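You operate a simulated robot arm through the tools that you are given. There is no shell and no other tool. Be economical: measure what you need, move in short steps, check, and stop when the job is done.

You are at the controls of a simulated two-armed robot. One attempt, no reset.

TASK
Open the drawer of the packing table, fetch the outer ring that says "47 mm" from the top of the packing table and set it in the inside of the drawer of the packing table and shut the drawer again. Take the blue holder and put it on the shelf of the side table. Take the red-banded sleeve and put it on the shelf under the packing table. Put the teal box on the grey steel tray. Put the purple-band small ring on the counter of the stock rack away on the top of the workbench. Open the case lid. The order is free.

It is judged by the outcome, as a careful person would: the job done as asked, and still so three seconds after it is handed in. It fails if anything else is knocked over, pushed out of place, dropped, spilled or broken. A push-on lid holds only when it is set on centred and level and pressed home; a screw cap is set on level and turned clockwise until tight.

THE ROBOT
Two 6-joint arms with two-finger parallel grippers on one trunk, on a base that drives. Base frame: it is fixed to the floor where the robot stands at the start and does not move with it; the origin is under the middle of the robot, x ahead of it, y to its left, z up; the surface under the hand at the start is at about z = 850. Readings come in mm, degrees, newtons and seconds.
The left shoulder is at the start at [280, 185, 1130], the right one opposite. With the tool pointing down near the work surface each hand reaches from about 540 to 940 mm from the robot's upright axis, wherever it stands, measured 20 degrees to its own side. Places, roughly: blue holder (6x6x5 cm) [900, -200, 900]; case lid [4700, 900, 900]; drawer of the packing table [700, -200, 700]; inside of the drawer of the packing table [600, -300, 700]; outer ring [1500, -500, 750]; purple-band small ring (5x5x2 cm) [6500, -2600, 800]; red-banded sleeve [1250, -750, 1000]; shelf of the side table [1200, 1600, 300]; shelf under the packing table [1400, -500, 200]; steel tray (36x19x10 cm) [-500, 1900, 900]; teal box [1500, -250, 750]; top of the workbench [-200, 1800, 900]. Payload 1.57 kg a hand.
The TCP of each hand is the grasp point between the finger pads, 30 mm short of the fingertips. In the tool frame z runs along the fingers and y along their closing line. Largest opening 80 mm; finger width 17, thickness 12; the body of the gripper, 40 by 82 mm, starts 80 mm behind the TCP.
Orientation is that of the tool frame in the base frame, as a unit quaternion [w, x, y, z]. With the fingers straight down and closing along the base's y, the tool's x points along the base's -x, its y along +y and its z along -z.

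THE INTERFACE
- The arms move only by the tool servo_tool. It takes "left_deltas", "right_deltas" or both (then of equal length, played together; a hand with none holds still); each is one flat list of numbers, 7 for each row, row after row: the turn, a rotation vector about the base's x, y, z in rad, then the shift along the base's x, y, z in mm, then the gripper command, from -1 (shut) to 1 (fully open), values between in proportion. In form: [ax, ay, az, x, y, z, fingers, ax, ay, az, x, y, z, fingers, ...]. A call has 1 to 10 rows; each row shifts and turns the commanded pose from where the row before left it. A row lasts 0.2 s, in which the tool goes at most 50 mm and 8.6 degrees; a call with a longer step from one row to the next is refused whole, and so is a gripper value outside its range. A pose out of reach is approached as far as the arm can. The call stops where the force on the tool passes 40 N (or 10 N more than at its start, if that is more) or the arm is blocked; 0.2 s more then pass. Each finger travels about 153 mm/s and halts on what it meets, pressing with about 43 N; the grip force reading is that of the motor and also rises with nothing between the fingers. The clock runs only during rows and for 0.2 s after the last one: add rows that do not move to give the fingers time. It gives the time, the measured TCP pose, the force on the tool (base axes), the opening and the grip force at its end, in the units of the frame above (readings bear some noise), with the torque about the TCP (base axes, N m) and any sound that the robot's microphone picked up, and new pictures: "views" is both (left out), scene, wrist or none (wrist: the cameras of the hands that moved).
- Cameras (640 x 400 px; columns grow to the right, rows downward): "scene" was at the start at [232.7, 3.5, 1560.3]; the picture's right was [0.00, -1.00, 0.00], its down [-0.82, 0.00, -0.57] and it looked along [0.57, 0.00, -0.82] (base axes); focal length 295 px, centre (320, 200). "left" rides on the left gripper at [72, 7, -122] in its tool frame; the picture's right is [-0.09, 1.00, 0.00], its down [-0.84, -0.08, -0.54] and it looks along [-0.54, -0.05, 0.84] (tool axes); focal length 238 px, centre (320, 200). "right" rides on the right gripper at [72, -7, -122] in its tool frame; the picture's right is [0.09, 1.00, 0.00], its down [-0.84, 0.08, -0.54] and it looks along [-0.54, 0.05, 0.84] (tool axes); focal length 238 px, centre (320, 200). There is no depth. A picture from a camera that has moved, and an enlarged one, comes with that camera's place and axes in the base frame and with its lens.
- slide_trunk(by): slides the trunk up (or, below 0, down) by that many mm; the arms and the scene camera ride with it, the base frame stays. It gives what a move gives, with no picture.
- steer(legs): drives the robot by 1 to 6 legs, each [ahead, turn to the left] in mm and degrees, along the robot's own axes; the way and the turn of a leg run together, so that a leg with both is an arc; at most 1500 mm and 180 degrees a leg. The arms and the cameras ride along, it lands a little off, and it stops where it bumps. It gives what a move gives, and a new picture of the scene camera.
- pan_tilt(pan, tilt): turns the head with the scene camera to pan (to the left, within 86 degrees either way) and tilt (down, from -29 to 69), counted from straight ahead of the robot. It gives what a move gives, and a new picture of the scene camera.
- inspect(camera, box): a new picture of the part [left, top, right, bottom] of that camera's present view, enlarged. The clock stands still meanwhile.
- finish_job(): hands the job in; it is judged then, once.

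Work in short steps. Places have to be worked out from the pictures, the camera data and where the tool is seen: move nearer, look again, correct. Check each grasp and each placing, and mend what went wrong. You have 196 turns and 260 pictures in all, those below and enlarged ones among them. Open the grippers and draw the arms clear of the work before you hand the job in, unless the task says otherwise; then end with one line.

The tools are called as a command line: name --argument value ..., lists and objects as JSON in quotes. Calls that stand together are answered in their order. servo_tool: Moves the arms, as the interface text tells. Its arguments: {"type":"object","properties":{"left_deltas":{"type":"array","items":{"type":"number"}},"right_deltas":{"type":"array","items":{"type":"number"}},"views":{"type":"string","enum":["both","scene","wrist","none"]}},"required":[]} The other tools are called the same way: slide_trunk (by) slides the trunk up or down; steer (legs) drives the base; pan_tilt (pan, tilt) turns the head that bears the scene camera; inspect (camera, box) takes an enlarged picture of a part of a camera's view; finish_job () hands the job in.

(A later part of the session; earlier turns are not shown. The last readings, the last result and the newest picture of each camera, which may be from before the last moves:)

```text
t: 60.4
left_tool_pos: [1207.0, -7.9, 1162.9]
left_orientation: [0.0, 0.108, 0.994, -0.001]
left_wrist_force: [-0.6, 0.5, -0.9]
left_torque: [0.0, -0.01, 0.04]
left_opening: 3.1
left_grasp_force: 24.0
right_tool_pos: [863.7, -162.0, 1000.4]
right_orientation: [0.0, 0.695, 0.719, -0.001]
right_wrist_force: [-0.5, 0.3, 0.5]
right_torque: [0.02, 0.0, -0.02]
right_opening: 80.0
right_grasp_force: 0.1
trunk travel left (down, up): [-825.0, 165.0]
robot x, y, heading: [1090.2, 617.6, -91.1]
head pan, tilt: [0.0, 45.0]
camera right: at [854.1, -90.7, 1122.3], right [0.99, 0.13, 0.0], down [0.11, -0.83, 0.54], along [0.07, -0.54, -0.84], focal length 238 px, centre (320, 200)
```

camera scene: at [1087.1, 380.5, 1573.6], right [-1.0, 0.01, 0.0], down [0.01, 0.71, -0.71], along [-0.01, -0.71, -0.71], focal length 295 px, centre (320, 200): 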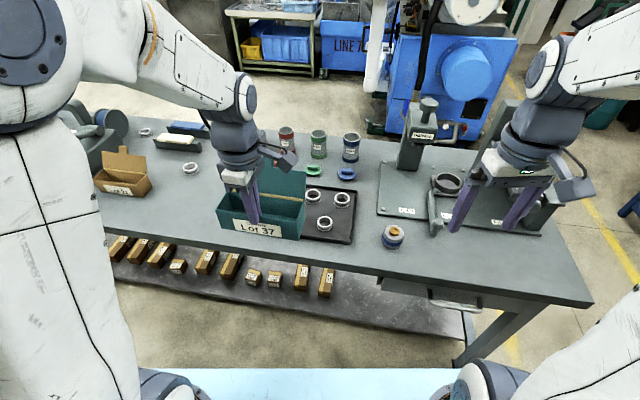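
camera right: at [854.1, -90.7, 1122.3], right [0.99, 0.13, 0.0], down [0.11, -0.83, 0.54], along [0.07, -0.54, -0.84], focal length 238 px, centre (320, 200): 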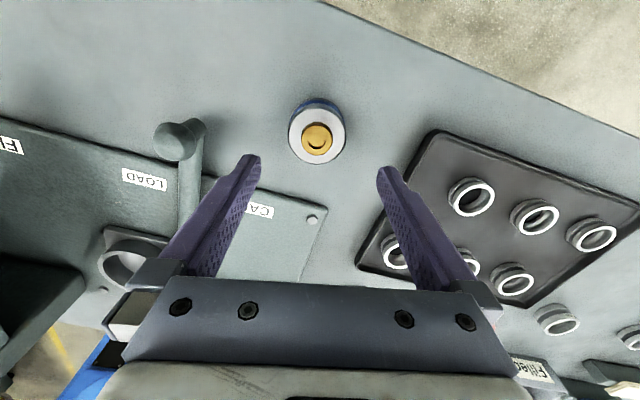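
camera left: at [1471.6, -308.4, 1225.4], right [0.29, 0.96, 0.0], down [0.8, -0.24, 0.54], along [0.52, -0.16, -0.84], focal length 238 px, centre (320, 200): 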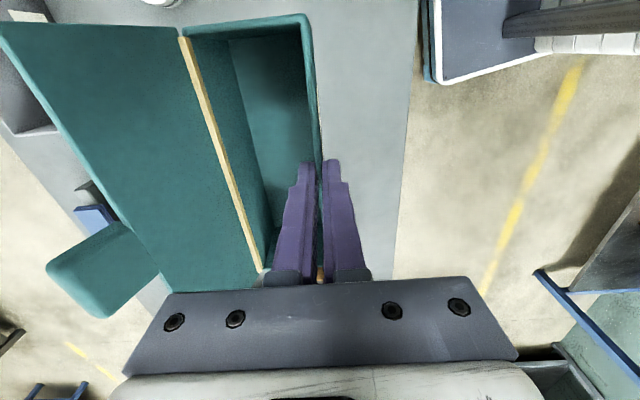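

Over the holder. Descend to TCP z≈886 and close.

servo_tool --right_deltas '[0, 0, 0, -4, 1, -35, 1, 0, 0, 0, 0, 0, -35, 1, 0, 0, 0, 0, 0, -30, 1, 0, 0, 0, 0, 0, -14, 1, 0, 0, 0, 0, 0, 0, -1, 0, 0, 0, 0, 0, 0, -1]' --views "wrist"

```text
t: 61.8
left_tool_pos: [1207.8, -8.6, 1163.3]
left_orientation: [0.0, 0.108, 0.994, 0.0]
left_wrist_force: [0.1, 0.3, -0.9]
left_torque: [0.01, -0.03, 0.02]
left_opening: 3.0
left_grasp_force: 24.4
right_tool_pos: [858.3, -164.4, 885.7]
right_orientation: [-0.001, 0.695, 0.719, -0.001]
right_wrist_force: [1.4, 0.3, 0.0]
right_torque: [0.08, -0.16, -0.05]
right_opening: 57.2
right_grasp_force: 43.5
trunk travel left (down, up): [-825.0, 165.0]
robot x, y, heading: [1090.2, 620.2, -90.7]
head pan, tilt: [0.0, 45.0]
camera right: at [849.3, -92.7, 1010.1], right [0.99, 0.12, 0.0], down [0.11, -0.83, 0.54], along [0.07, -0.54, -0.84], focal length 238 px, centre (320, 200)
```

right: 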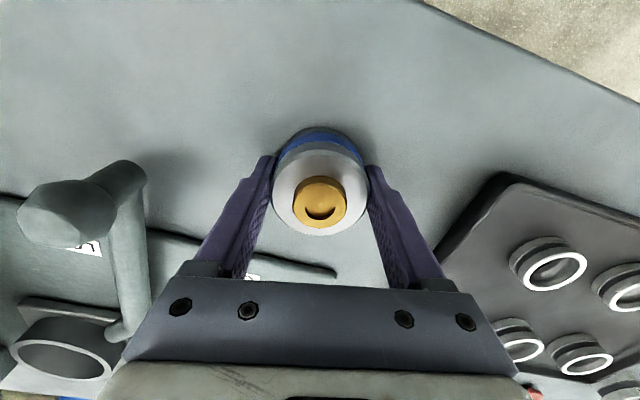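

Gripped. Lift and retract.

servo_tool --right_deltas '[0, 0, 0, 0, 0, 20, -1, 0, 0, 0, 0, 0, 40, -1, 0, 0, 0, 0, 10, 40, -1, 0, 0, 0, 0, 30, 30, -1, 0, 0, 0, 0, 35, 30, -1, 0, 0, 0, 0, 35, 30, -1, 0, 0, 0, 0, 35, 30, -1, 0, 0, 0, 0, 35, 30, -1]' --views "scene"

```text
t: 63.5
left_tool_pos: [1206.9, -9.0, 1162.4]
left_orientation: [0.0, 0.107, 0.994, 0.0]
left_wrist_force: [0.4, -0.7, -0.8]
left_torque: [0.05, 0.04, -0.02]
left_opening: 3.0
left_grasp_force: 23.7
right_tool_pos: [856.5, 13.8, 1139.0]
right_orientation: [0.0, 0.695, 0.719, 0.0]
right_wrist_force: [-0.7, -0.1, -5.7]
right_torque: [0.02, 0.0, -0.02]
right_opening: 57.3
right_grasp_force: 42.9
trunk travel left (down, up): [-825.0, 165.0]
robot x, y, heading: [1091.4, 621.3, -90.7]
head pan, tilt: [0.0, 45.0]
camera scene: at [1087.1, 380.1, 1573.6], right [-1.0, 0.01, 0.0], down [0.01, 0.71, -0.71], along [-0.01, -0.71, -0.71], focal length 295 px, centre (320, 200)
```

scene: 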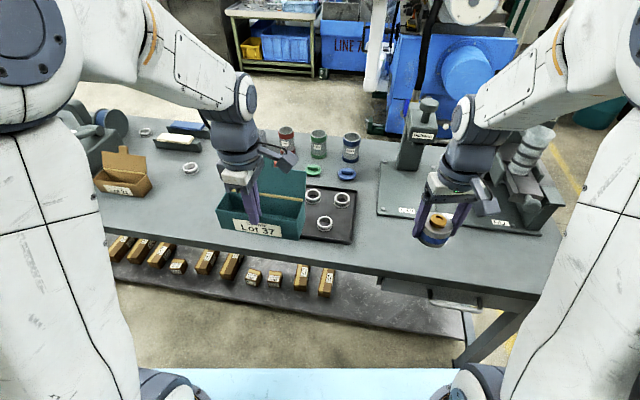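

Now drive to face the side table (heading +90) around x≈840.

steer --legs '[[0, -89], [250, 0], [0, -90]]'

pan_tilt --pan -10 --tilt 55

```text
t: 73.0
left_tool_pos: [705.9, 1241.0, 1163.7]
left_orientation: [-0.001, 0.995, -0.095, 0.0]
left_wrist_force: [0.6, -0.1, -0.2]
left_torque: [0.01, -0.02, 0.01]
left_opening: 2.9
left_grasp_force: 24.3
right_tool_pos: [1057.1, 1227.5, 1139.5]
right_orientation: [0.0, 0.728, -0.685, 0.0]
right_wrist_force: [0.0, -0.7, -6.0]
right_torque: [0.0, -0.01, 0.02]
right_opening: 57.4
right_grasp_force: 43.3
trunk travel left (down, up): [-825.0, 165.0]
robot x, y, heading: [839.0, 620.0, 90.7]
head pan, tilt: [0.0, 45.0]
camera scene: at [837.4, 862.5, 1573.6], right [1.0, 0.01, 0.0], down [0.01, -0.71, -0.71], along [-0.01, 0.71, -0.71], focal length 295 px, centre (320, 200)
```

scene: 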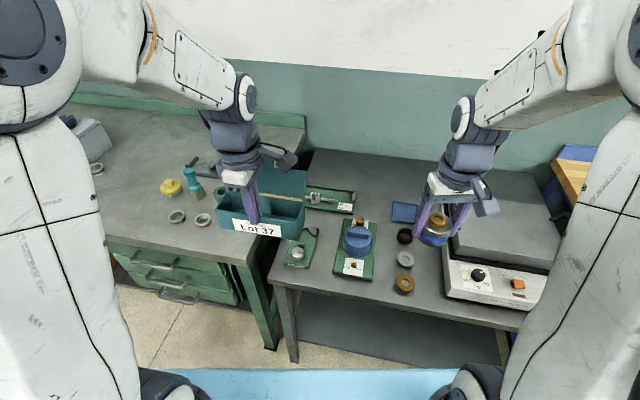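

```text
t: 73.7
left_tool_pos: [706.7, 1240.2, 1162.4]
left_orientation: [0.0, 0.996, -0.094, 0.0]
left_wrist_force: [-0.5, 0.9, 0.8]
left_torque: [-0.03, -0.01, 0.01]
left_opening: 3.0
left_grasp_force: 24.3
right_tool_pos: [1057.1, 1227.8, 1139.0]
right_orientation: [0.001, 0.728, -0.686, 0.0]
right_wrist_force: [-0.7, 0.1, -7.1]
right_torque: [-0.02, 0.01, 0.0]
right_opening: 57.3
right_grasp_force: 42.3
trunk travel left (down, up): [-825.0, 165.0]
robot x, y, heading: [840.7, 619.1, 90.8]
head pan, tilt: [-10.0, 55.0]
camera scene: at [850.1, 852.4, 1560.2], right [0.99, -0.16, 0.0], down [-0.13, -0.81, -0.57], along [0.09, 0.57, -0.82], focal length 295 px, centre (320, 200)
```

scene: 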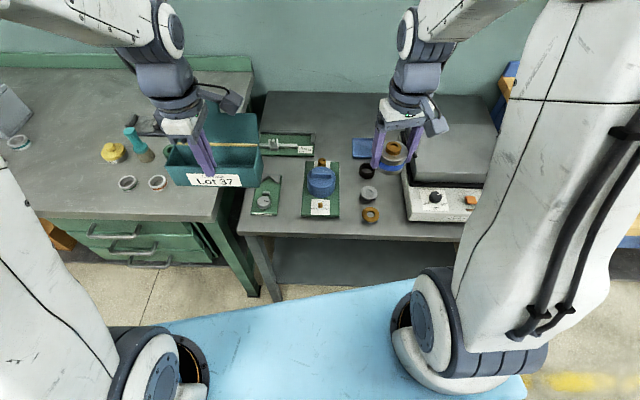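

I'll place the teal box first: drive to the workbench in front of the steel tray.

steer --legs '[[0, 89.5], [1090, 0], [0, -90], [300, 0]]'

pan_tilt --pan 15 --tilt 40

```text
t: 88.8
left_tool_pos: [-426.3, 1524.1, 1163.0]
left_orientation: [0.001, 0.995, -0.098, 0.0]
left_wrist_force: [0.1, -0.2, 0.5]
left_torque: [-0.02, 0.02, -0.01]
left_opening: 3.0
left_grasp_force: 24.4
right_tool_pos: [-77.3, 1507.0, 1137.5]
right_orientation: [0.001, 0.726, -0.687, 0.0]
right_wrist_force: [0.0, -1.0, -7.1]
right_torque: [-0.03, 0.01, -0.01]
right_opening: 57.4
right_grasp_force: 43.0
trunk travel left (down, up): [-825.0, 165.0]
robot x, y, heading: [-297.8, 903.0, 90.3]
head pan, tilt: [-10.0, 55.0]
camera scene: at [-285.6, 1134.2, 1560.2], right [0.99, -0.17, 0.0], down [-0.14, -0.81, -0.57], along [0.1, 0.57, -0.82], focal length 295 px, centre (320, 200)
```

scene: 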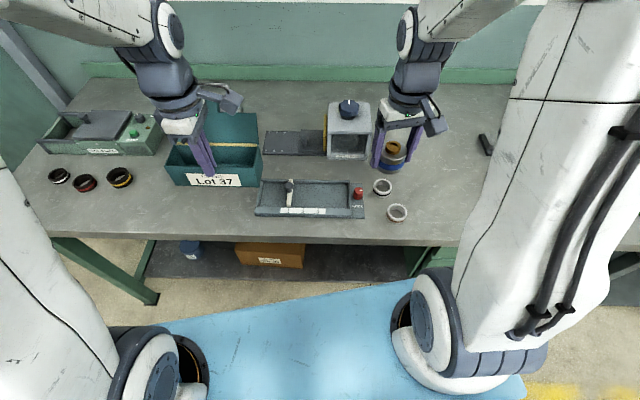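

```text
t: 89.7
left_tool_pos: [-425.8, 1523.1, 1163.2]
left_orientation: [0.0, 0.995, -0.097, 0.0]
left_wrist_force: [0.4, 0.1, -0.4]
left_torque: [-0.03, -0.05, 0.0]
left_opening: 3.0
left_grasp_force: 23.9
right_tool_pos: [-76.4, 1508.7, 1138.5]
right_orientation: [0.001, 0.726, -0.688, 0.0]
right_wrist_force: [-0.1, -0.9, -6.8]
right_torque: [-0.02, 0.02, 0.01]
right_opening: 57.3
right_grasp_force: 43.0
trunk travel left (down, up): [-825.0, 165.0]
robot x, y, heading: [-295.8, 899.6, 90.5]
head pan, tilt: [15.0, 40.0]
camera scene: at [-320.1, 1145.3, 1580.8], right [0.96, 0.26, 0.0], down [0.17, -0.62, -0.77], along [-0.2, 0.74, -0.64], focal length 295 px, centre (320, 200)
```

scene: 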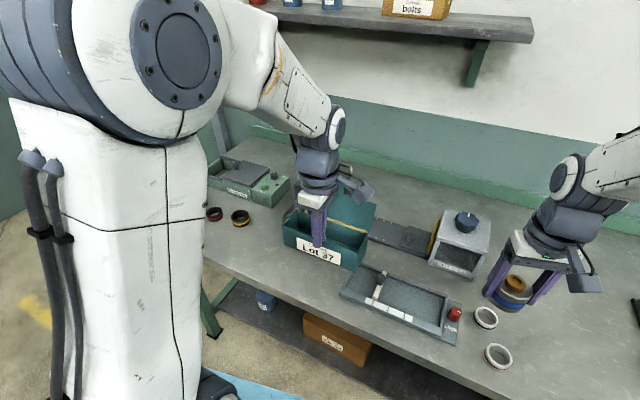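

servo_tool --left_deltas '[0, 0, 0, 40, -10, 20, -1, 0, 0, 0, 40, -10, 20, -1, 0, 0, 0, 40, -10, 20, -1]' --views "both"

```text
t: 90.5
left_tool_pos: [-307.9, 1495.8, 1222.3]
left_orientation: [0.001, 0.995, -0.097, 0.0]
left_wrist_force: [-0.2, -0.7, -1.0]
left_torque: [-0.06, 0.02, -0.01]
left_opening: 3.1
left_grasp_force: 23.7
right_tool_pos: [-77.5, 1508.6, 1138.9]
right_orientation: [0.001, 0.726, -0.688, 0.001]
right_wrist_force: [-0.1, -0.3, -7.1]
right_torque: [-0.04, -0.03, 0.03]
right_opening: 57.3
right_grasp_force: 43.0
trunk travel left (down, up): [-825.0, 165.0]
robot x, y, heading: [-298.9, 897.0, 90.2]
head pan, tilt: [15.0, 40.0]
camera scene: at [-320.2, 1145.4, 1580.8], right [0.96, 0.26, 0.0], down [0.17, -0.62, -0.77], along [-0.2, 0.74, -0.64], focal length 295 px, centre (320, 200)
camera left: at [-237.8, 1475.3, 1344.2], right [-0.28, -0.96, 0.0], down [-0.81, 0.24, 0.54], along [-0.52, 0.15, -0.84], focal length 238 px, centre (320, 200)
```

scene: 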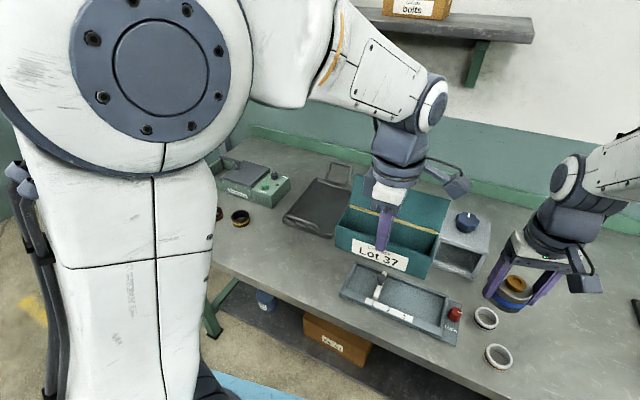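
left: 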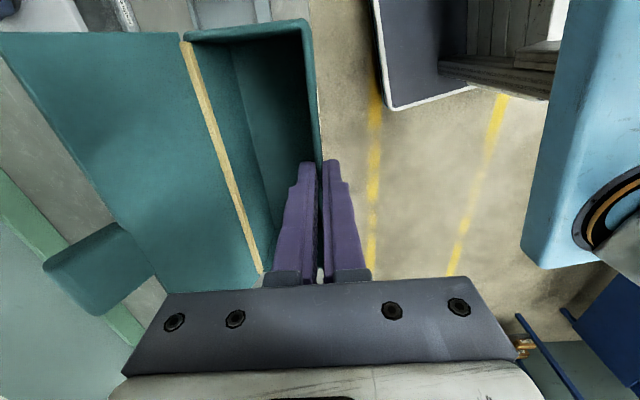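

inspect --camera "scene" --box '[210, 130, 370, 250]'

```text
3.33 times, centred on (290, 190) of scene
camera zoom: at [-320.2, 1145.4, 1580.8], right [0.96, 0.26, 0.0], down [0.17, -0.62, -0.77], along [-0.2, 0.74, -0.64], focal length 983 px, centre (420, 233)
```

zoom: 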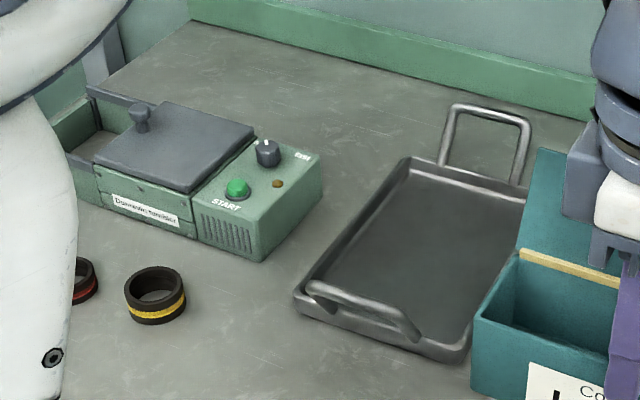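

The tray centre is about (-525,1955), long axis ~81°. Advance ~190 mm to bring it in reach.

steer --legs '[[190, 0]]'

```text
t: 92.1
left_tool_pos: [-305.7, 1686.6, 1223.6]
left_orientation: [0.001, 0.995, -0.1, 0.0]
left_wrist_force: [-0.8, 0.0, -0.1]
left_torque: [-0.04, 0.01, -0.01]
left_opening: 3.2
left_grasp_force: 23.6
right_tool_pos: [-73.6, 1697.5, 1137.7]
right_orientation: [0.001, 0.724, -0.69, 0.0]
right_wrist_force: [0.3, -0.5, -6.0]
right_torque: [-0.05, -0.02, -0.01]
right_opening: 57.2
right_grasp_force: 42.6
trunk travel left (down, up): [-825.0, 165.0]
robot x, y, heading: [-299.2, 1087.0, 90.0]
head pan, tilt: [15.0, 40.0]
camera scene: at [-319.4, 1335.8, 1580.8], right [0.97, 0.26, 0.0], down [0.17, -0.62, -0.77], along [-0.2, 0.74, -0.64], focal length 295 px, centre (320, 200)
```

scene: 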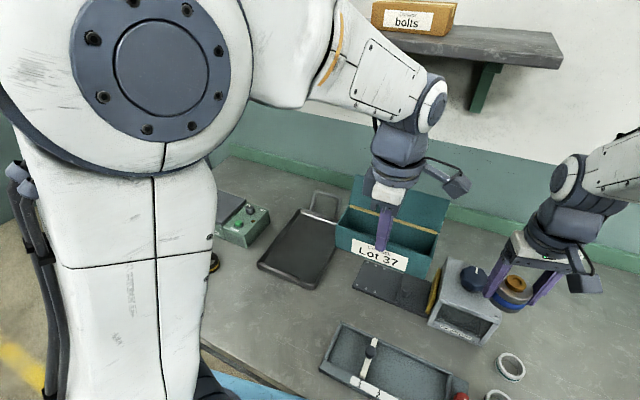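

inspect --camera "scene" --box '[200, 170, 380, 300]'

```text
3.08 times, centred on (290, 235) of scene
camera zoom: at [-319.4, 1335.8, 1580.8], right [0.97, 0.26, 0.0], down [0.17, -0.62, -0.77], along [-0.2, 0.74, -0.64], focal length 908 px, centre (412, 92)
```

zoom: 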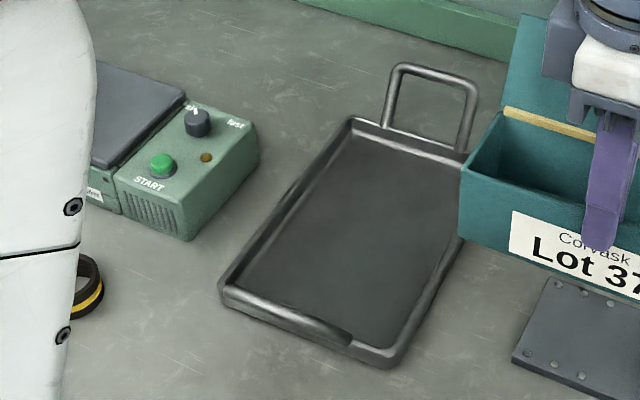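

Rotate the box to match the tray's long axis, while moving to a spot in front of the tray at lower height (staying below the wall shelf).

servo_tool --left_deltas '[0, 0, -0.1468, -26.2, 2, -8, -1, 0, 0, -0.1468, -26.2, 2, -18, -1, 0, 0, -0.1468, -26.2, 2, -18, -1, 0, 0, -0.1468, -26.2, 2, -18, -1, 0, 0, -0.1468, -26.2, 2, -18, -1, 0, 0, -0.1468, -26.2, 2, -18, -1, 0, 0, -0.1468, -26.2, 2, -18, -1, 0, 0, -0.1468, -26.2, 2, -18, -1, 0, 0, -0.1468, -26.2, 2, -18, -1, 0, 0, -0.1468, -26.2, 2, -18, -1]' --views "both"

```text
t: 94.3
left_tool_pos: [-563.6, 1710.1, 1056.2]
left_orientation: [0.0, -0.671, 0.742, 0.0]
left_wrist_force: [0.4, -0.5, -0.3]
left_torque: [-0.02, 0.02, 0.01]
left_opening: 2.9
left_grasp_force: 23.8
right_tool_pos: [-73.9, 1697.5, 1138.2]
right_orientation: [0.001, 0.724, -0.689, 0.002]
right_wrist_force: [0.5, -0.4, -6.7]
right_torque: [-0.02, -0.03, 0.0]
right_opening: 57.3
right_grasp_force: 43.2
trunk travel left (down, up): [-825.0, 165.0]
robot x, y, heading: [-301.1, 1091.0, 90.1]
head pan, tilt: [15.0, 40.0]
camera scene: at [-319.4, 1336.1, 1580.8], right [0.97, 0.26, 0.0], down [0.17, -0.62, -0.77], along [-0.2, 0.74, -0.64], focal length 295 px, centre (320, 200)
camera left: at [-577.6, 1638.8, 1176.8], right [-0.98, 0.19, 0.0], down [0.16, 0.82, 0.54], along [0.1, 0.53, -0.84], focal length 238 px, centre (320, 200)
```

scene: 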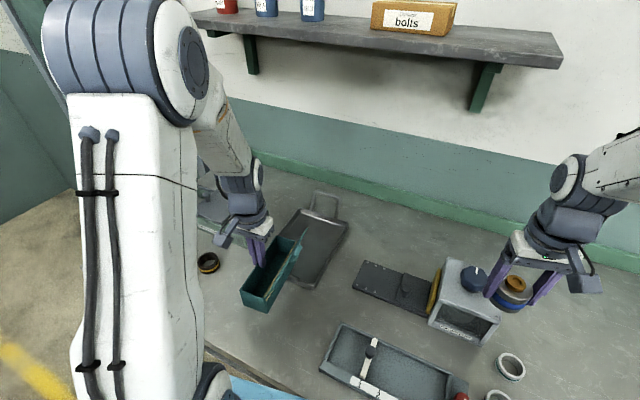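
left: 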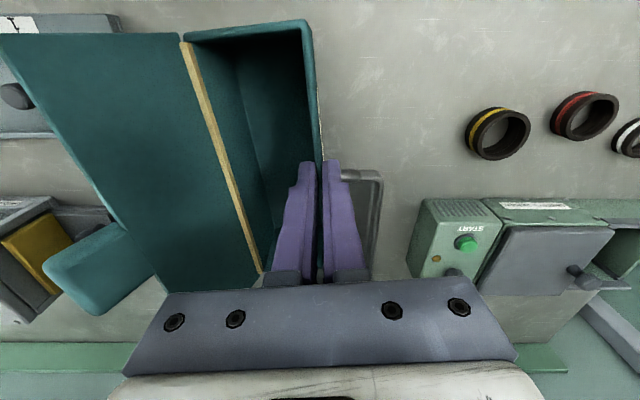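

servo_tool --left_deltas '[0, 0, 0, -0.7, 25, 0, -1, 0, 0, 0, -0.7, 40, 0, -1, 0, 0, 0, -0.7, 43, 0, -1, 0, 0, 0, -0.7, 43, 0, -1, 0, 0, 0, -0.7, 43, 0, -1, 0, 0, 0, -0.7, 43, 0, -1]' --views "both"

inspect --camera "scene" --box '[220, 150, 380, 290]'

```text
t: 95.7
left_tool_pos: [-570.1, 1947.4, 1053.1]
left_orientation: [-0.002, -0.672, 0.741, -0.001]
left_wrist_force: [1.2, -0.9, -0.4]
left_torque: [0.01, 0.03, -0.02]
left_opening: 3.3
left_grasp_force: 24.5
right_tool_pos: [-73.4, 1697.3, 1138.0]
right_orientation: [0.001, 0.724, -0.69, 0.001]
right_wrist_force: [-0.3, -0.3, -6.1]
right_torque: [-0.03, 0.01, 0.0]
right_opening: 57.2
right_grasp_force: 42.9
trunk travel left (down, up): [-825.0, 165.0]
robot x, y, heading: [-298.9, 1090.6, 90.1]
head pan, tilt: [15.0, 40.0]
camera scene: at [-319.6, 1336.0, 1580.8], right [0.97, 0.26, 0.0], down [0.17, -0.62, -0.77], along [-0.2, 0.74, -0.64], focal length 295 px, centre (320, 200)
camera left: at [-582.6, 1877.3, 1175.3], right [-0.98, 0.19, 0.0], down [0.16, 0.83, 0.54], along [0.1, 0.53, -0.84], focal length 238 px, centre (320, 200)
```

scene: 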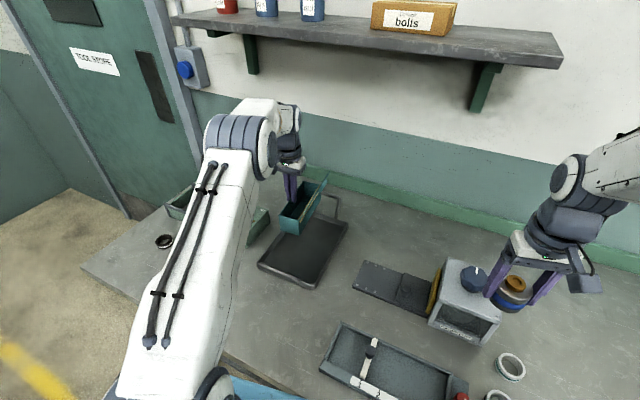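
left: 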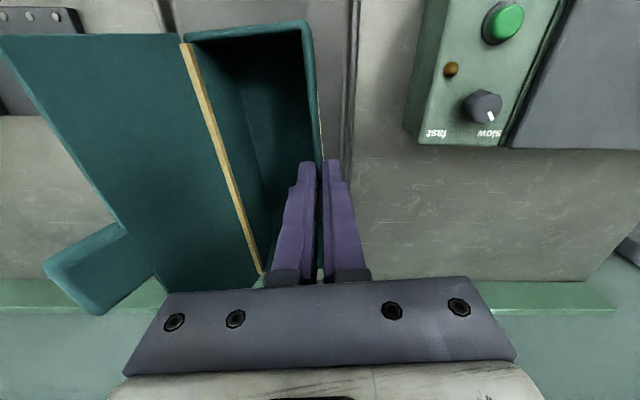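

```text
2.86 times, centred on (300, 220) of scene
camera zoom: at [-319.6, 1336.0, 1580.8], right [0.97, 0.26, 0.0], down [0.17, -0.62, -0.77], along [-0.2, 0.74, -0.64], focal length 843 px, centre (377, 143)
```

zoom: 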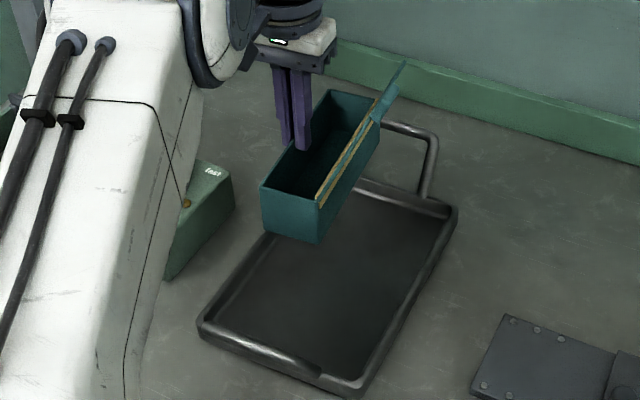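

Shift slightly (+15,-8) and lower toward the tray floor.

servo_tool --left_deltas '[0, 0, 0, 15, -8, 0, -1, 0, 0, 0, 0, 0, -35, -1, 0, 0, 0, 0, 0, -40, -1, 0, 0, 0, 0, 0, -35, -1, 0, 0, 0, 0, 0, -20, -1, 0, 0, 0, 0, 0, -6, -1]' --views "wrist"

inspect --camera "scene" --box '[240, 160, 360, 290]'

```text
t: 96.8
left_tool_pos: [-558.7, 1940.9, 940.4]
left_orientation: [0.002, -0.672, 0.74, 0.004]
left_wrist_force: [-0.6, 0.5, 12.6]
left_torque: [-0.82, -0.03, 0.02]
left_opening: 3.5
left_grasp_force: 24.5
right_tool_pos: [-73.8, 1696.8, 1137.4]
right_orientation: [0.002, 0.724, -0.69, 0.001]
right_wrist_force: [1.1, -0.9, -6.5]
right_torque: [0.0, 0.0, 0.01]
right_opening: 57.3
right_grasp_force: 43.3
trunk travel left (down, up): [-825.0, 165.0]
robot x, y, heading: [-298.4, 1090.2, 89.9]
head pan, tilt: [15.0, 40.0]
stopped in row 5 (left hand): the force on the tool passed its limit at 65 N (the readings are from after the stop); the commanded pose is now the measured one
camera left: at [-570.4, 1868.9, 1060.5], right [-0.98, 0.19, 0.0], down [0.16, 0.82, 0.55], along [0.1, 0.54, -0.83], focal length 238 px, centre (320, 200)
```

left: 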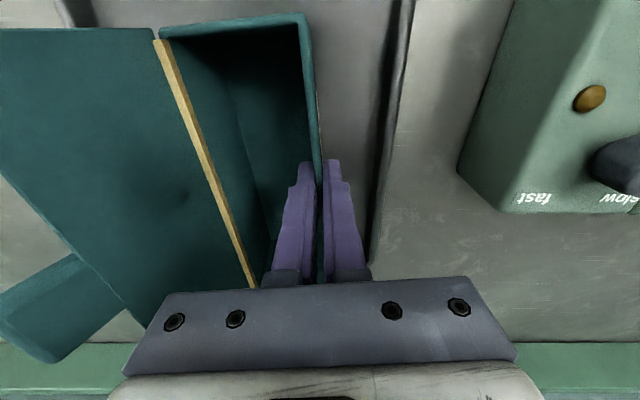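

```text
3.08 times, centred on (300, 225) of scene
camera zoom: at [-319.1, 1335.3, 1580.9], right [0.97, 0.26, 0.0], down [0.17, -0.62, -0.77], along [-0.2, 0.74, -0.64], focal length 908 px, centre (382, 123)
```

zoom: 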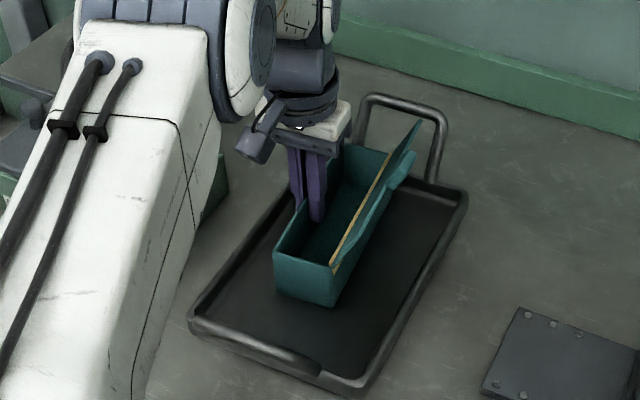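

Contact came at z≈940, meaning the tray floor is at about 888 (bench higher than assumed). Lower a few mm more gently to seat it.

servo_tool --left_deltas '[0, 0, 0, 0, 0, -2, -1, 0, 0, 0, 0, 0, -1, -1]' --views "wrist"

inspect --camera "scene" --box '[275, 190, 335, 265]'

```text
t: 97.5
left_tool_pos: [-558.1, 1940.8, 938.6]
left_orientation: [0.004, -0.672, 0.741, 0.005]
left_wrist_force: [1.6, -5.6, 37.5]
left_torque: [-0.56, -0.2, -0.05]
left_opening: 3.0
left_grasp_force: 24.3
right_tool_pos: [-73.0, 1696.2, 1137.9]
right_orientation: [0.0, 0.724, -0.69, -0.001]
right_wrist_force: [0.2, 0.3, -7.0]
right_torque: [-0.02, -0.01, -0.01]
right_opening: 57.2
right_grasp_force: 43.0
trunk travel left (down, up): [-825.0, 165.0]
robot x, y, heading: [-294.0, 1090.3, 90.2]
head pan, tilt: [15.0, 40.0]
camera left: at [-570.6, 1868.8, 1059.9], right [-0.98, 0.19, 0.0], down [0.16, 0.82, 0.55], along [0.1, 0.54, -0.83], focal length 238 px, centre (320, 200)
```

left: 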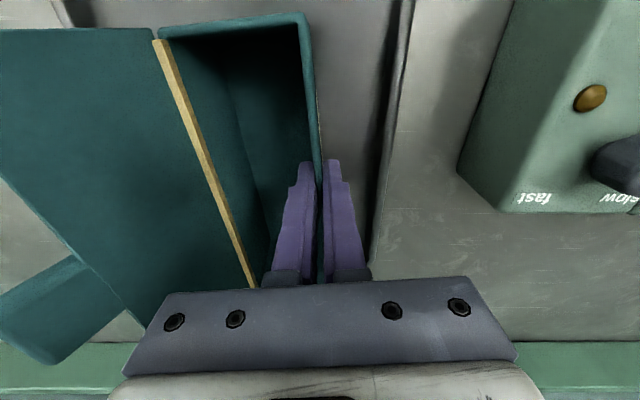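

```text
5.33 times, centred on (305, 228) of scene
camera zoom: at [-318.7, 1333.8, 1581.6], right [0.97, 0.26, 0.0], down [0.17, -0.62, -0.77], along [-0.2, 0.74, -0.64], focal length 1573 px, centre (400, 53)
```

zoom: 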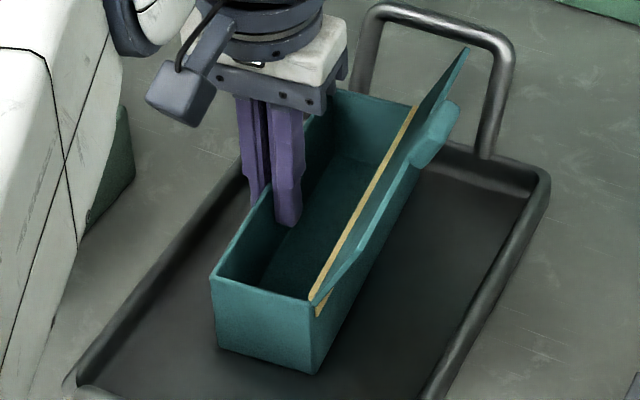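

Seated (37 N up). Release with a small opening and lift straight up.

servo_tool --left_deltas '[0, 0, 0, 0, 0, 1, -1, 0, 0, 0, 0, 0, 0, -0.4, 0, 0, 0, 0, 0, 0, -0.3, 0, 0, 0, 0, 0, 15, -0.3, 0, 0, 0, 0, 0, 30, -0.3, 0, 0, 0, 0, 0, 30, -0.3]' --views "scene"

```text
t: 98.8
left_tool_pos: [-557.0, 1940.3, 1011.7]
left_orientation: [0.002, -0.672, 0.741, 0.002]
left_wrist_force: [-0.5, 0.7, 0.2]
left_torque: [0.0, 0.08, 0.02]
left_opening: 28.1
left_grasp_force: 0.0
right_tool_pos: [-73.6, 1697.2, 1138.3]
right_orientation: [0.001, 0.724, -0.689, 0.001]
right_wrist_force: [0.0, 0.0, -6.2]
right_torque: [-0.05, -0.01, 0.0]
right_opening: 57.2
right_grasp_force: 43.4
trunk travel left (down, up): [-825.0, 165.0]
robot x, y, heading: [-297.7, 1089.6, 90.1]
head pan, tilt: [15.0, 40.0]
camera scene: at [-319.4, 1336.0, 1580.8], right [0.97, 0.26, 0.0], down [0.17, -0.62, -0.77], along [-0.2, 0.74, -0.64], focal length 295 px, centre (320, 200)
```

scene: 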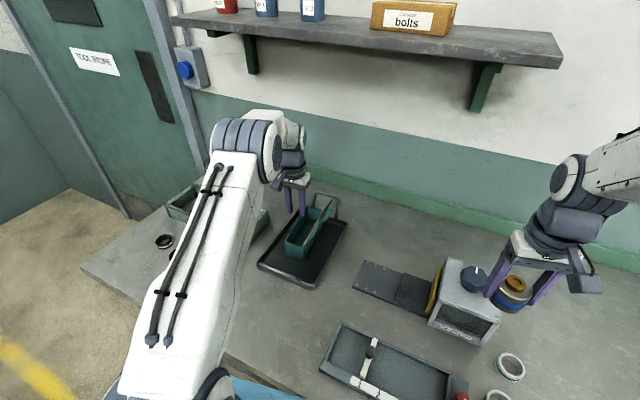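

Box placed. Retract the left arm up and back.

servo_tool --left_deltas '[0, 0, 0, 0, -10, 35, -0.3, 0, 0, 0, 5, -40, 15, -0.3, 0, 0, 0, 10, -45, 10, -0.3, 0, 0, 0, 10, -45, 10, -0.3, 0, 0, 0, 10, -45, 10, -0.3, 0, 0, 0, 10, -45, 10, -0.3, 0, 0, 0, 10, -40, 20, 1, 0, 0, 0, 10, -30, 20, 1]' --views "scene"

inspect --camera "scene" --box '[250, 150, 370, 300]'

```text
t: 100.7
left_tool_pos: [-491.6, 1640.7, 1143.0]
left_orientation: [0.002, -0.672, 0.741, 0.003]
left_wrist_force: [0.1, 0.1, -0.9]
left_torque: [-0.03, -0.03, -0.02]
left_opening: 80.0
left_grasp_force: 0.1
right_tool_pos: [-73.9, 1697.4, 1138.3]
right_orientation: [0.0, 0.725, -0.689, 0.0]
right_wrist_force: [-0.3, -0.9, -6.3]
right_torque: [-0.06, 0.0, -0.05]
right_opening: 57.0
right_grasp_force: 43.2
trunk travel left (down, up): [-825.0, 165.0]
robot x, y, heading: [-297.6, 1089.6, 89.9]
head pan, tilt: [15.0, 40.0]
camera scene: at [-319.5, 1336.1, 1580.8], right [0.97, 0.26, 0.0], down [0.17, -0.62, -0.77], along [-0.2, 0.74, -0.64], focal length 295 px, centre (320, 200)
```

scene: 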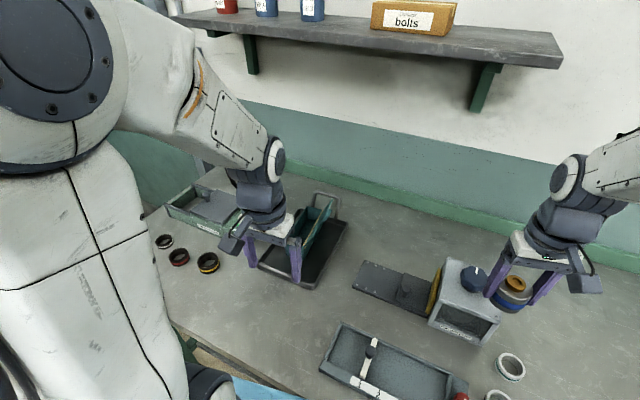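

```text
2.67 times, centred on (310, 225) of scene
camera zoom: at [-319.5, 1336.1, 1580.8], right [0.97, 0.26, 0.0], down [0.17, -0.62, -0.77], along [-0.2, 0.74, -0.64], focal length 786 px, centre (347, 133)
```

zoom: 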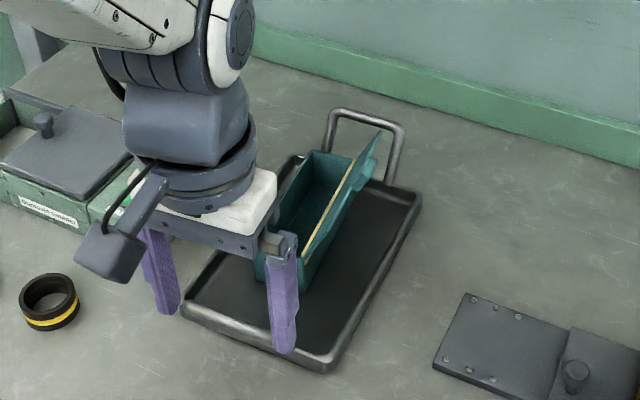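

Placed well. Back up and go to the side table with the blue holder.

steer --legs '[[-520, 0], [0, -90], [1140, 0], [0, 90]]'

pan_tilt --pan -20 --tilt 50

```text
t: 116.7
left_tool_pos: [656.9, 1141.1, 1141.5]
left_orientation: [0.003, -0.671, 0.742, 0.003]
left_wrist_force: [-0.5, -0.6, 0.2]
left_torque: [0.02, -0.02, -0.01]
left_opening: 80.0
left_grasp_force: 0.0
right_tool_pos: [1075.0, 1196.8, 1138.2]
right_orientation: [0.001, 0.723, -0.691, 0.001]
right_wrist_force: [0.2, -0.9, -6.6]
right_torque: [-0.07, 0.04, -0.02]
right_opening: 57.3
right_grasp_force: 43.1
trunk travel left (down, up): [-825.0, 165.0]
robot x, y, heading: [851.2, 591.0, 90.0]
head pan, tilt: [15.0, 40.0]
camera scene: at [829.0, 835.9, 1580.8], right [0.97, 0.26, 0.0], down [0.16, -0.62, -0.77], along [-0.2, 0.74, -0.64], focal length 295 px, centre (320, 200)
```

scene: 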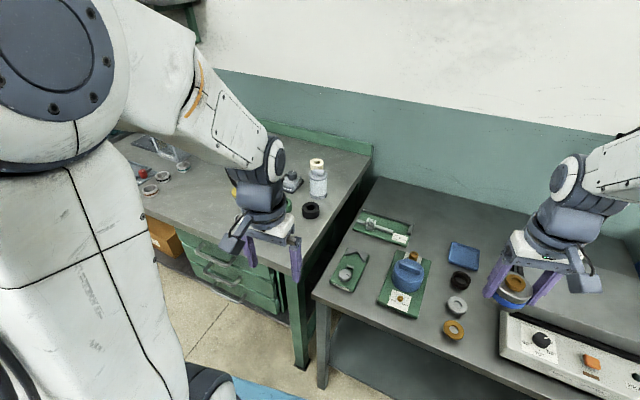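

```text
t: 117.7
left_tool_pos: [657.0, 1141.6, 1143.0]
left_orientation: [0.002, -0.672, 0.741, 0.004]
left_wrist_force: [0.2, 0.4, 0.3]
left_torque: [0.03, -0.01, 0.02]
left_opening: 80.0
left_grasp_force: 0.1
right_tool_pos: [1075.6, 1196.7, 1138.5]
right_orientation: [0.0, 0.723, -0.691, 0.001]
right_wrist_force: [0.2, -0.5, -7.8]
right_torque: [-0.03, 0.01, -0.05]
right_opening: 57.2
right_grasp_force: 43.4
trunk travel left (down, up): [-825.0, 165.0]
robot x, y, heading: [852.8, 587.9, 89.8]
head pan, tilt: [-20.0, 50.0]
camera scene: at [877.2, 826.0, 1566.7], right [0.94, -0.34, 0.0], down [-0.26, -0.72, -0.64], along [0.22, 0.6, -0.77], focal length 295 px, centre (320, 200)
```

scene: 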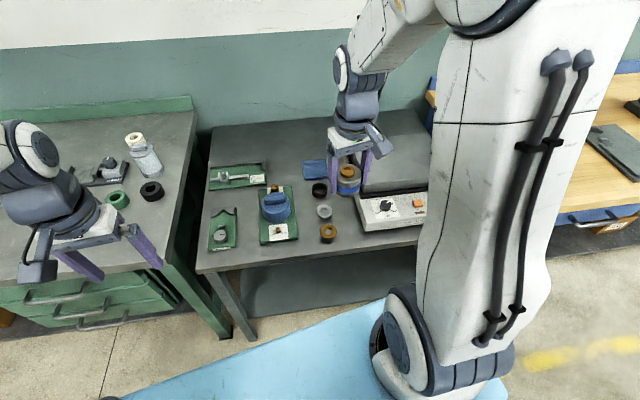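

Back up a little and lower the trunk to work at the shelf's height.

steer --legs '[[-70, 0]]'

slide_trunk --by -540

pan_tilt --pan -10 --tilt 40

```text
t: 118.7
left_tool_pos: [657.9, 1068.3, 1142.9]
left_orientation: [0.003, -0.671, 0.742, 0.004]
left_wrist_force: [-0.5, 0.1, -0.4]
left_torque: [-0.01, -0.03, 0.04]
left_opening: 79.9
left_grasp_force: 0.1
right_tool_pos: [1075.3, 1124.4, 1137.9]
right_orientation: [0.0, 0.723, -0.691, 0.001]
right_wrist_force: [-0.6, 1.3, -7.1]
right_torque: [-0.02, -0.03, 0.0]
right_opening: 57.2
right_grasp_force: 42.4
trunk travel left (down, up): [-825.0, 165.0]
robot x, y, heading: [852.4, 518.1, 90.0]
head pan, tilt: [-20.0, 50.0]
camera scene: at [877.1, 754.4, 1566.6], right [0.94, -0.34, 0.0], down [-0.26, -0.72, -0.64], along [0.22, 0.6, -0.77], focal length 295 px, centre (320, 200)
```

scene: 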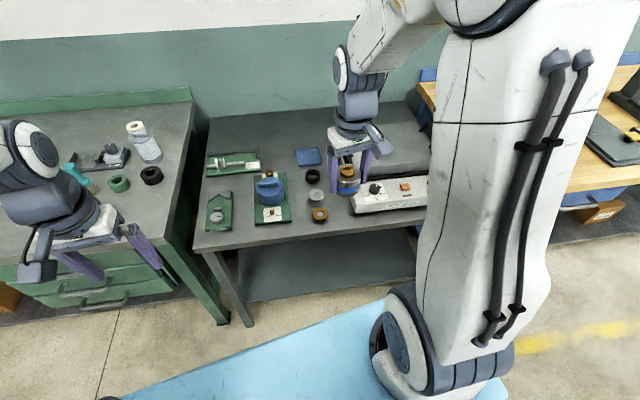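

```text
refused: -540 is not a number from -400 to 400
```

```text
t: 119.5
left_tool_pos: [657.8, 1067.9, 1142.5]
left_orientation: [0.002, -0.67, 0.742, 0.003]
left_wrist_force: [0.6, -0.4, 0.2]
left_torque: [0.03, 0.0, -0.02]
left_opening: 79.8
left_grasp_force: 0.1
right_tool_pos: [1075.6, 1124.0, 1137.9]
right_orientation: [0.0, 0.723, -0.691, 0.001]
right_wrist_force: [-0.7, 0.2, -6.7]
right_torque: [-0.02, 0.04, 0.01]
right_opening: 57.2
right_grasp_force: 42.5
trunk travel left (down, up): [-825.0, 165.0]
robot x, y, heading: [849.1, 517.3, 89.5]
head pan, tilt: [-10.0, 40.0]
camera scene: at [865.6, 765.2, 1580.8], right [0.98, -0.18, 0.0], down [-0.11, -0.63, -0.77], along [0.14, 0.75, -0.64], focal length 295 px, centre (320, 200)
```

scene: 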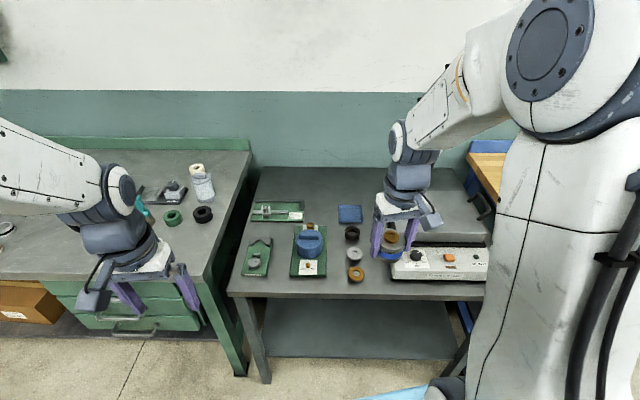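

The side table is yawed about -12°, so the edge near x=1075 is at y≈1184. Back up a little more, then lower the trunk in two slides.

steer --legs '[[-50, 0]]'

slide_trunk --by -300

pan_tilt --pan -12 --tilt 40

```text
t: 120.4
left_tool_pos: [659.0, 1020.0, 1142.2]
left_orientation: [0.003, -0.671, 0.742, 0.003]
left_wrist_force: [0.8, 0.5, -0.3]
left_torque: [-0.02, 0.0, -0.02]
left_opening: 80.1
left_grasp_force: 0.2
right_tool_pos: [1076.3, 1074.6, 1138.5]
right_orientation: [0.001, 0.723, -0.691, 0.001]
right_wrist_force: [0.3, 1.0, -7.4]
right_torque: [-0.06, -0.02, 0.03]
right_opening: 57.4
right_grasp_force: 43.0
trunk travel left (down, up): [-825.0, 165.0]
robot x, y, heading: [852.2, 470.6, 90.0]
head pan, tilt: [-10.0, 40.0]
camera scene: at [865.8, 715.4, 1580.8], right [0.98, -0.18, 0.0], down [-0.11, -0.63, -0.77], along [0.14, 0.75, -0.64], focal length 295 px, centre (320, 200)
```

scene: 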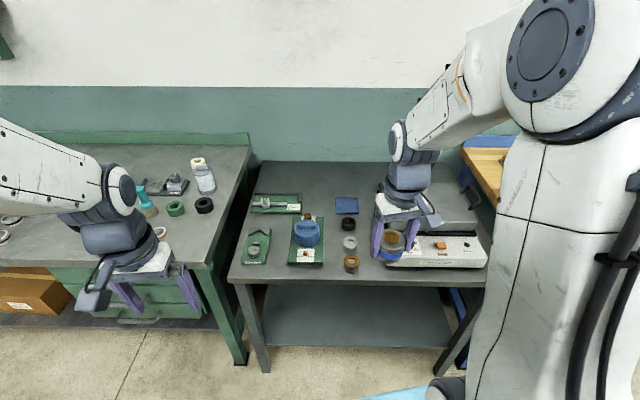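

```text
t: 123.4
left_tool_pos: [658.8, 1019.3, 841.9]
left_orientation: [0.002, -0.67, 0.742, 0.003]
left_wrist_force: [0.6, -0.7, 0.5]
left_torque: [-0.01, -0.03, 0.0]
left_opening: 79.9
left_grasp_force: 0.1
right_tool_pos: [1075.7, 1074.0, 838.0]
right_orientation: [0.001, 0.722, -0.692, 0.001]
right_wrist_force: [0.4, -0.4, -6.5]
right_torque: [-0.06, 0.01, -0.01]
right_opening: 57.1
right_grasp_force: 42.7
trunk travel left (down, up): [-525.0, 465.0]
robot x, y, heading: [851.8, 466.8, 89.8]
head pan, tilt: [-10.0, 40.0]
```

```text
t: 124.0
left_tool_pos: [658.6, 1019.3, 842.6]
left_orientation: [0.002, -0.67, 0.742, 0.003]
left_wrist_force: [1.2, 0.0, 0.1]
left_torque: [-0.01, 0.01, 0.01]
left_opening: 80.0
left_grasp_force: 0.1
right_tool_pos: [1075.6, 1074.3, 837.9]
right_orientation: [0.0, 0.723, -0.691, 0.0]
right_wrist_force: [0.2, -1.2, -7.0]
right_torque: [-0.03, -0.01, 0.03]
right_opening: 57.2
right_grasp_force: 43.1
trunk travel left (down, up): [-525.0, 465.0]
robot x, y, heading: [850.8, 467.7, 89.9]
head pan, tilt: [-12.0, 40.0]
camera scene: at [868.7, 714.4, 1280.8], right [0.98, -0.21, 0.0], down [-0.14, -0.63, -0.77], along [0.16, 0.75, -0.64], focal length 295 px, centre (320, 200)
```

scene: 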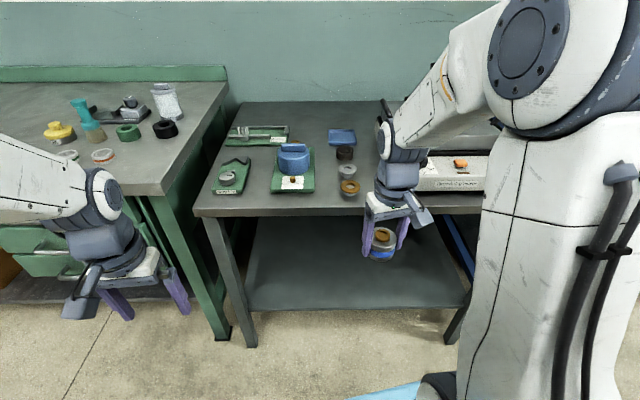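

Lower another 260 mm and look in with the wrist camera.

slide_trunk --by -260

inspect --camera "right" --box '[0, 0, 640, 400]'

pan_tilt --pan -15 --tilt 25

```text
t: 126.7
left_tool_pos: [658.9, 1019.4, 583.2]
left_orientation: [0.002, -0.67, 0.742, 0.003]
left_wrist_force: [0.3, 0.3, 0.1]
left_torque: [-0.02, -0.02, -0.02]
left_opening: 79.9
left_grasp_force: 0.1
right_tool_pos: [1077.0, 1073.5, 578.2]
right_orientation: [0.0, 0.722, -0.691, 0.001]
right_wrist_force: [-0.2, 1.4, -6.1]
right_torque: [-0.04, 0.04, -0.01]
right_opening: 57.5
right_grasp_force: 43.4
trunk travel left (down, up): [-265.0, 725.0]
robot x, y, heading: [852.3, 465.2, 89.7]
head pan, tilt: [-12.0, 40.0]
```

```text
1.00 times, centred on (320, 200) of right (not enlarged: the box is as wide or as high as the picture)
camera zoom: at [1085.1, 1002.3, 701.1], right [-0.99, -0.14, 0.0], down [-0.11, 0.83, 0.54], along [-0.07, 0.54, -0.84], focal length 238 px, centre (320, 200)
```

zoom: 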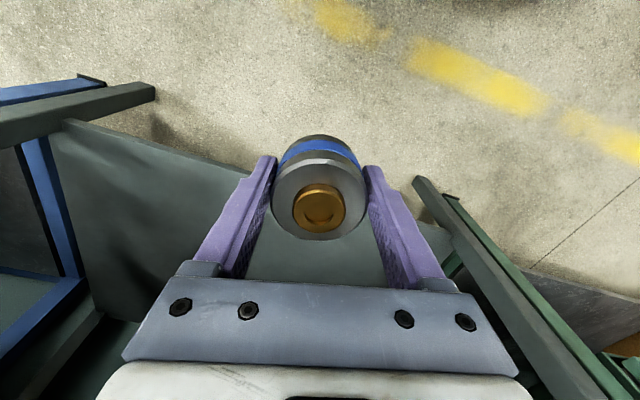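

```text
t: 127.4
left_tool_pos: [658.2, 1019.3, 582.8]
left_orientation: [0.003, -0.67, 0.742, 0.004]
left_wrist_force: [-0.3, -0.5, -0.4]
left_torque: [0.03, -0.01, -0.01]
left_opening: 79.9
left_grasp_force: 0.1
right_tool_pos: [1076.1, 1074.6, 578.8]
right_orientation: [0.0, 0.722, -0.692, 0.001]
right_wrist_force: [-0.3, 0.2, -7.1]
right_torque: [-0.03, 0.02, 0.0]
right_opening: 57.2
right_grasp_force: 43.1
trunk travel left (down, up): [-265.0, 725.0]
robot x, y, heading: [848.9, 467.7, 90.0]
head pan, tilt: [-15.0, 25.0]
camera scene: at [874.9, 720.2, 1044.1], right [0.96, -0.26, 0.0], down [-0.11, -0.41, -0.91], along [0.24, 0.87, -0.42], focal length 295 px, centre (320, 200)
```

scene: 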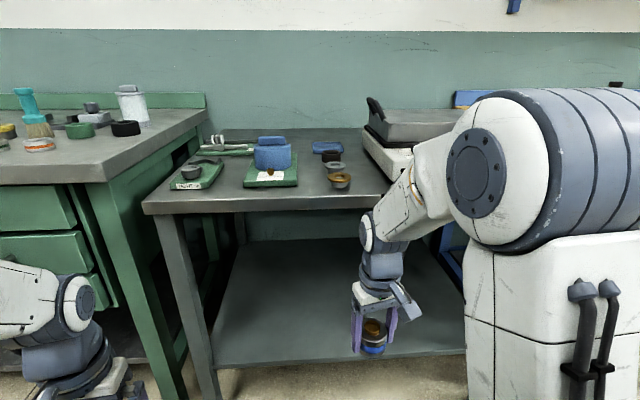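

Lower trunk further (flatter arm), then raise the right hand to about z≈475 for entry.

slide_trunk --by -180

servo_tool --right_deltas '[0, 0, 0, -10, 0, 25, -1, 0, 0, 0, -10, 0, 25, -1, 0, 0, 0, -10, 0, 25, -1]' --views "scene"

```text
t: 129.4
left_tool_pos: [658.5, 1019.1, 403.4]
left_orientation: [0.002, -0.67, 0.743, 0.003]
left_wrist_force: [0.6, 0.5, 0.0]
left_torque: [0.02, 0.03, -0.01]
left_opening: 80.0
left_grasp_force: 0.1
right_tool_pos: [1076.7, 1074.6, 397.7]
right_orientation: [0.001, 0.723, -0.691, 0.001]
right_wrist_force: [0.4, -0.4, -6.9]
right_torque: [-0.04, 0.03, 0.0]
right_opening: 57.2
right_grasp_force: 43.4
trunk travel left (down, up): [-85.0, 905.0]
robot x, y, heading: [846.4, 466.7, 89.5]
head pan, tilt: [-15.0, 25.0]
```

```text
t: 130.2
left_tool_pos: [658.5, 1018.3, 403.1]
left_orientation: [0.003, -0.67, 0.742, 0.002]
left_wrist_force: [0.6, -0.4, 0.3]
left_torque: [0.01, -0.03, 0.0]
left_opening: 79.6
left_grasp_force: 0.1
right_tool_pos: [1045.2, 1071.5, 474.7]
right_orientation: [0.001, 0.723, -0.691, 0.0]
right_wrist_force: [-0.4, 0.1, -7.1]
right_torque: [-0.06, -0.04, 0.0]
right_opening: 57.4
right_grasp_force: 42.5
trunk travel left (down, up): [-85.0, 905.0]
robot x, y, heading: [849.6, 467.9, 89.8]
head pan, tilt: [-15.0, 25.0]
camera scene: at [874.9, 720.2, 864.1], right [0.96, -0.26, 0.0], down [-0.11, -0.41, -0.91], along [0.24, 0.87, -0.42], focal length 295 px, centre (320, 200)
```

scene: 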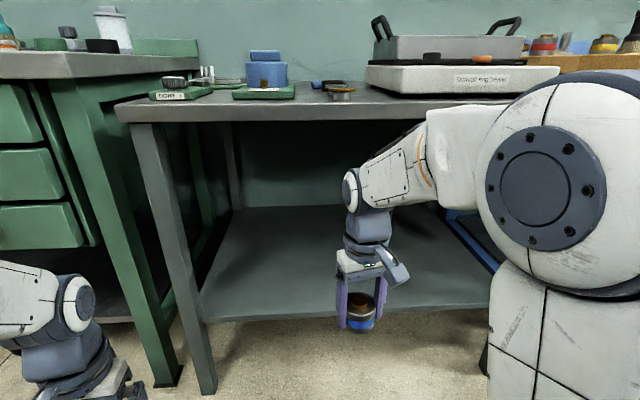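

Clear entry. Move the holder in over the shelf.

servo_tool --right_deltas '[0, 0, 0, 0, 30, 0, -1, 0, 0, 0, 0, 38, 0, -1, 0, 0, 0, 0, 38, 0, -1, 0, 0, 0, 0, 38, 0, -1, 0, 0, 0, 0, 38, 0, -1, 0, 0, 0, 0, 38, 0, -1, 0, 0, 0, 0, 38, 0, -1]' --views "both"

```text
t: 131.8
left_tool_pos: [658.1, 1018.3, 403.0]
left_orientation: [0.003, -0.67, 0.742, 0.004]
left_wrist_force: [0.1, 0.0, 0.9]
left_torque: [0.06, 0.0, 0.02]
left_opening: 79.7
left_grasp_force: 0.2
right_tool_pos: [1046.3, 1332.1, 477.1]
right_orientation: [0.0, 0.723, -0.691, 0.0]
right_wrist_force: [0.5, -1.1, 0.0]
right_torque: [0.06, -0.03, 0.0]
right_opening: 57.3
right_grasp_force: 42.8
trunk travel left (down, up): [-85.0, 905.0]
robot x, y, heading: [849.3, 469.8, 89.8]
head pan, tilt: [-15.0, 25.0]
camera scene: at [874.8, 719.3, 864.7], right [0.96, -0.26, 0.0], down [-0.11, -0.41, -0.91], along [0.24, 0.87, -0.42], focal length 295 px, centre (320, 200)
camera right: at [1056.1, 1260.0, 600.2], right [-0.99, -0.14, 0.0], down [-0.11, 0.83, 0.54], along [-0.07, 0.54, -0.84], focal length 238 px, centre (320, 200)
```

scene: 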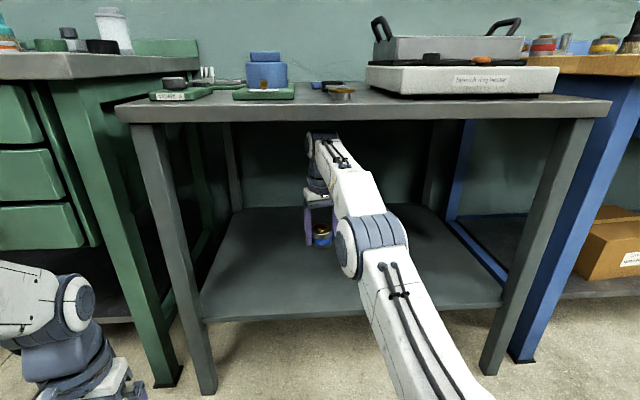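
right: 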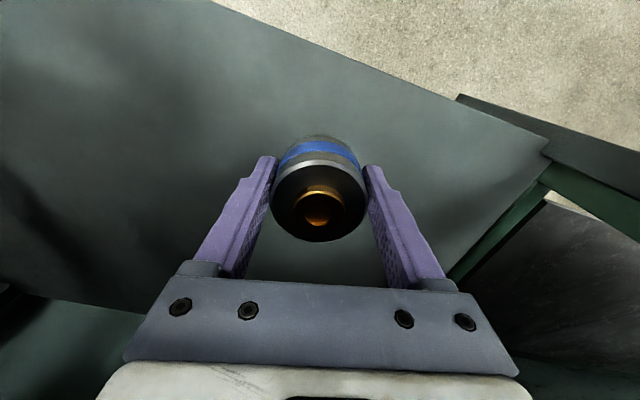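

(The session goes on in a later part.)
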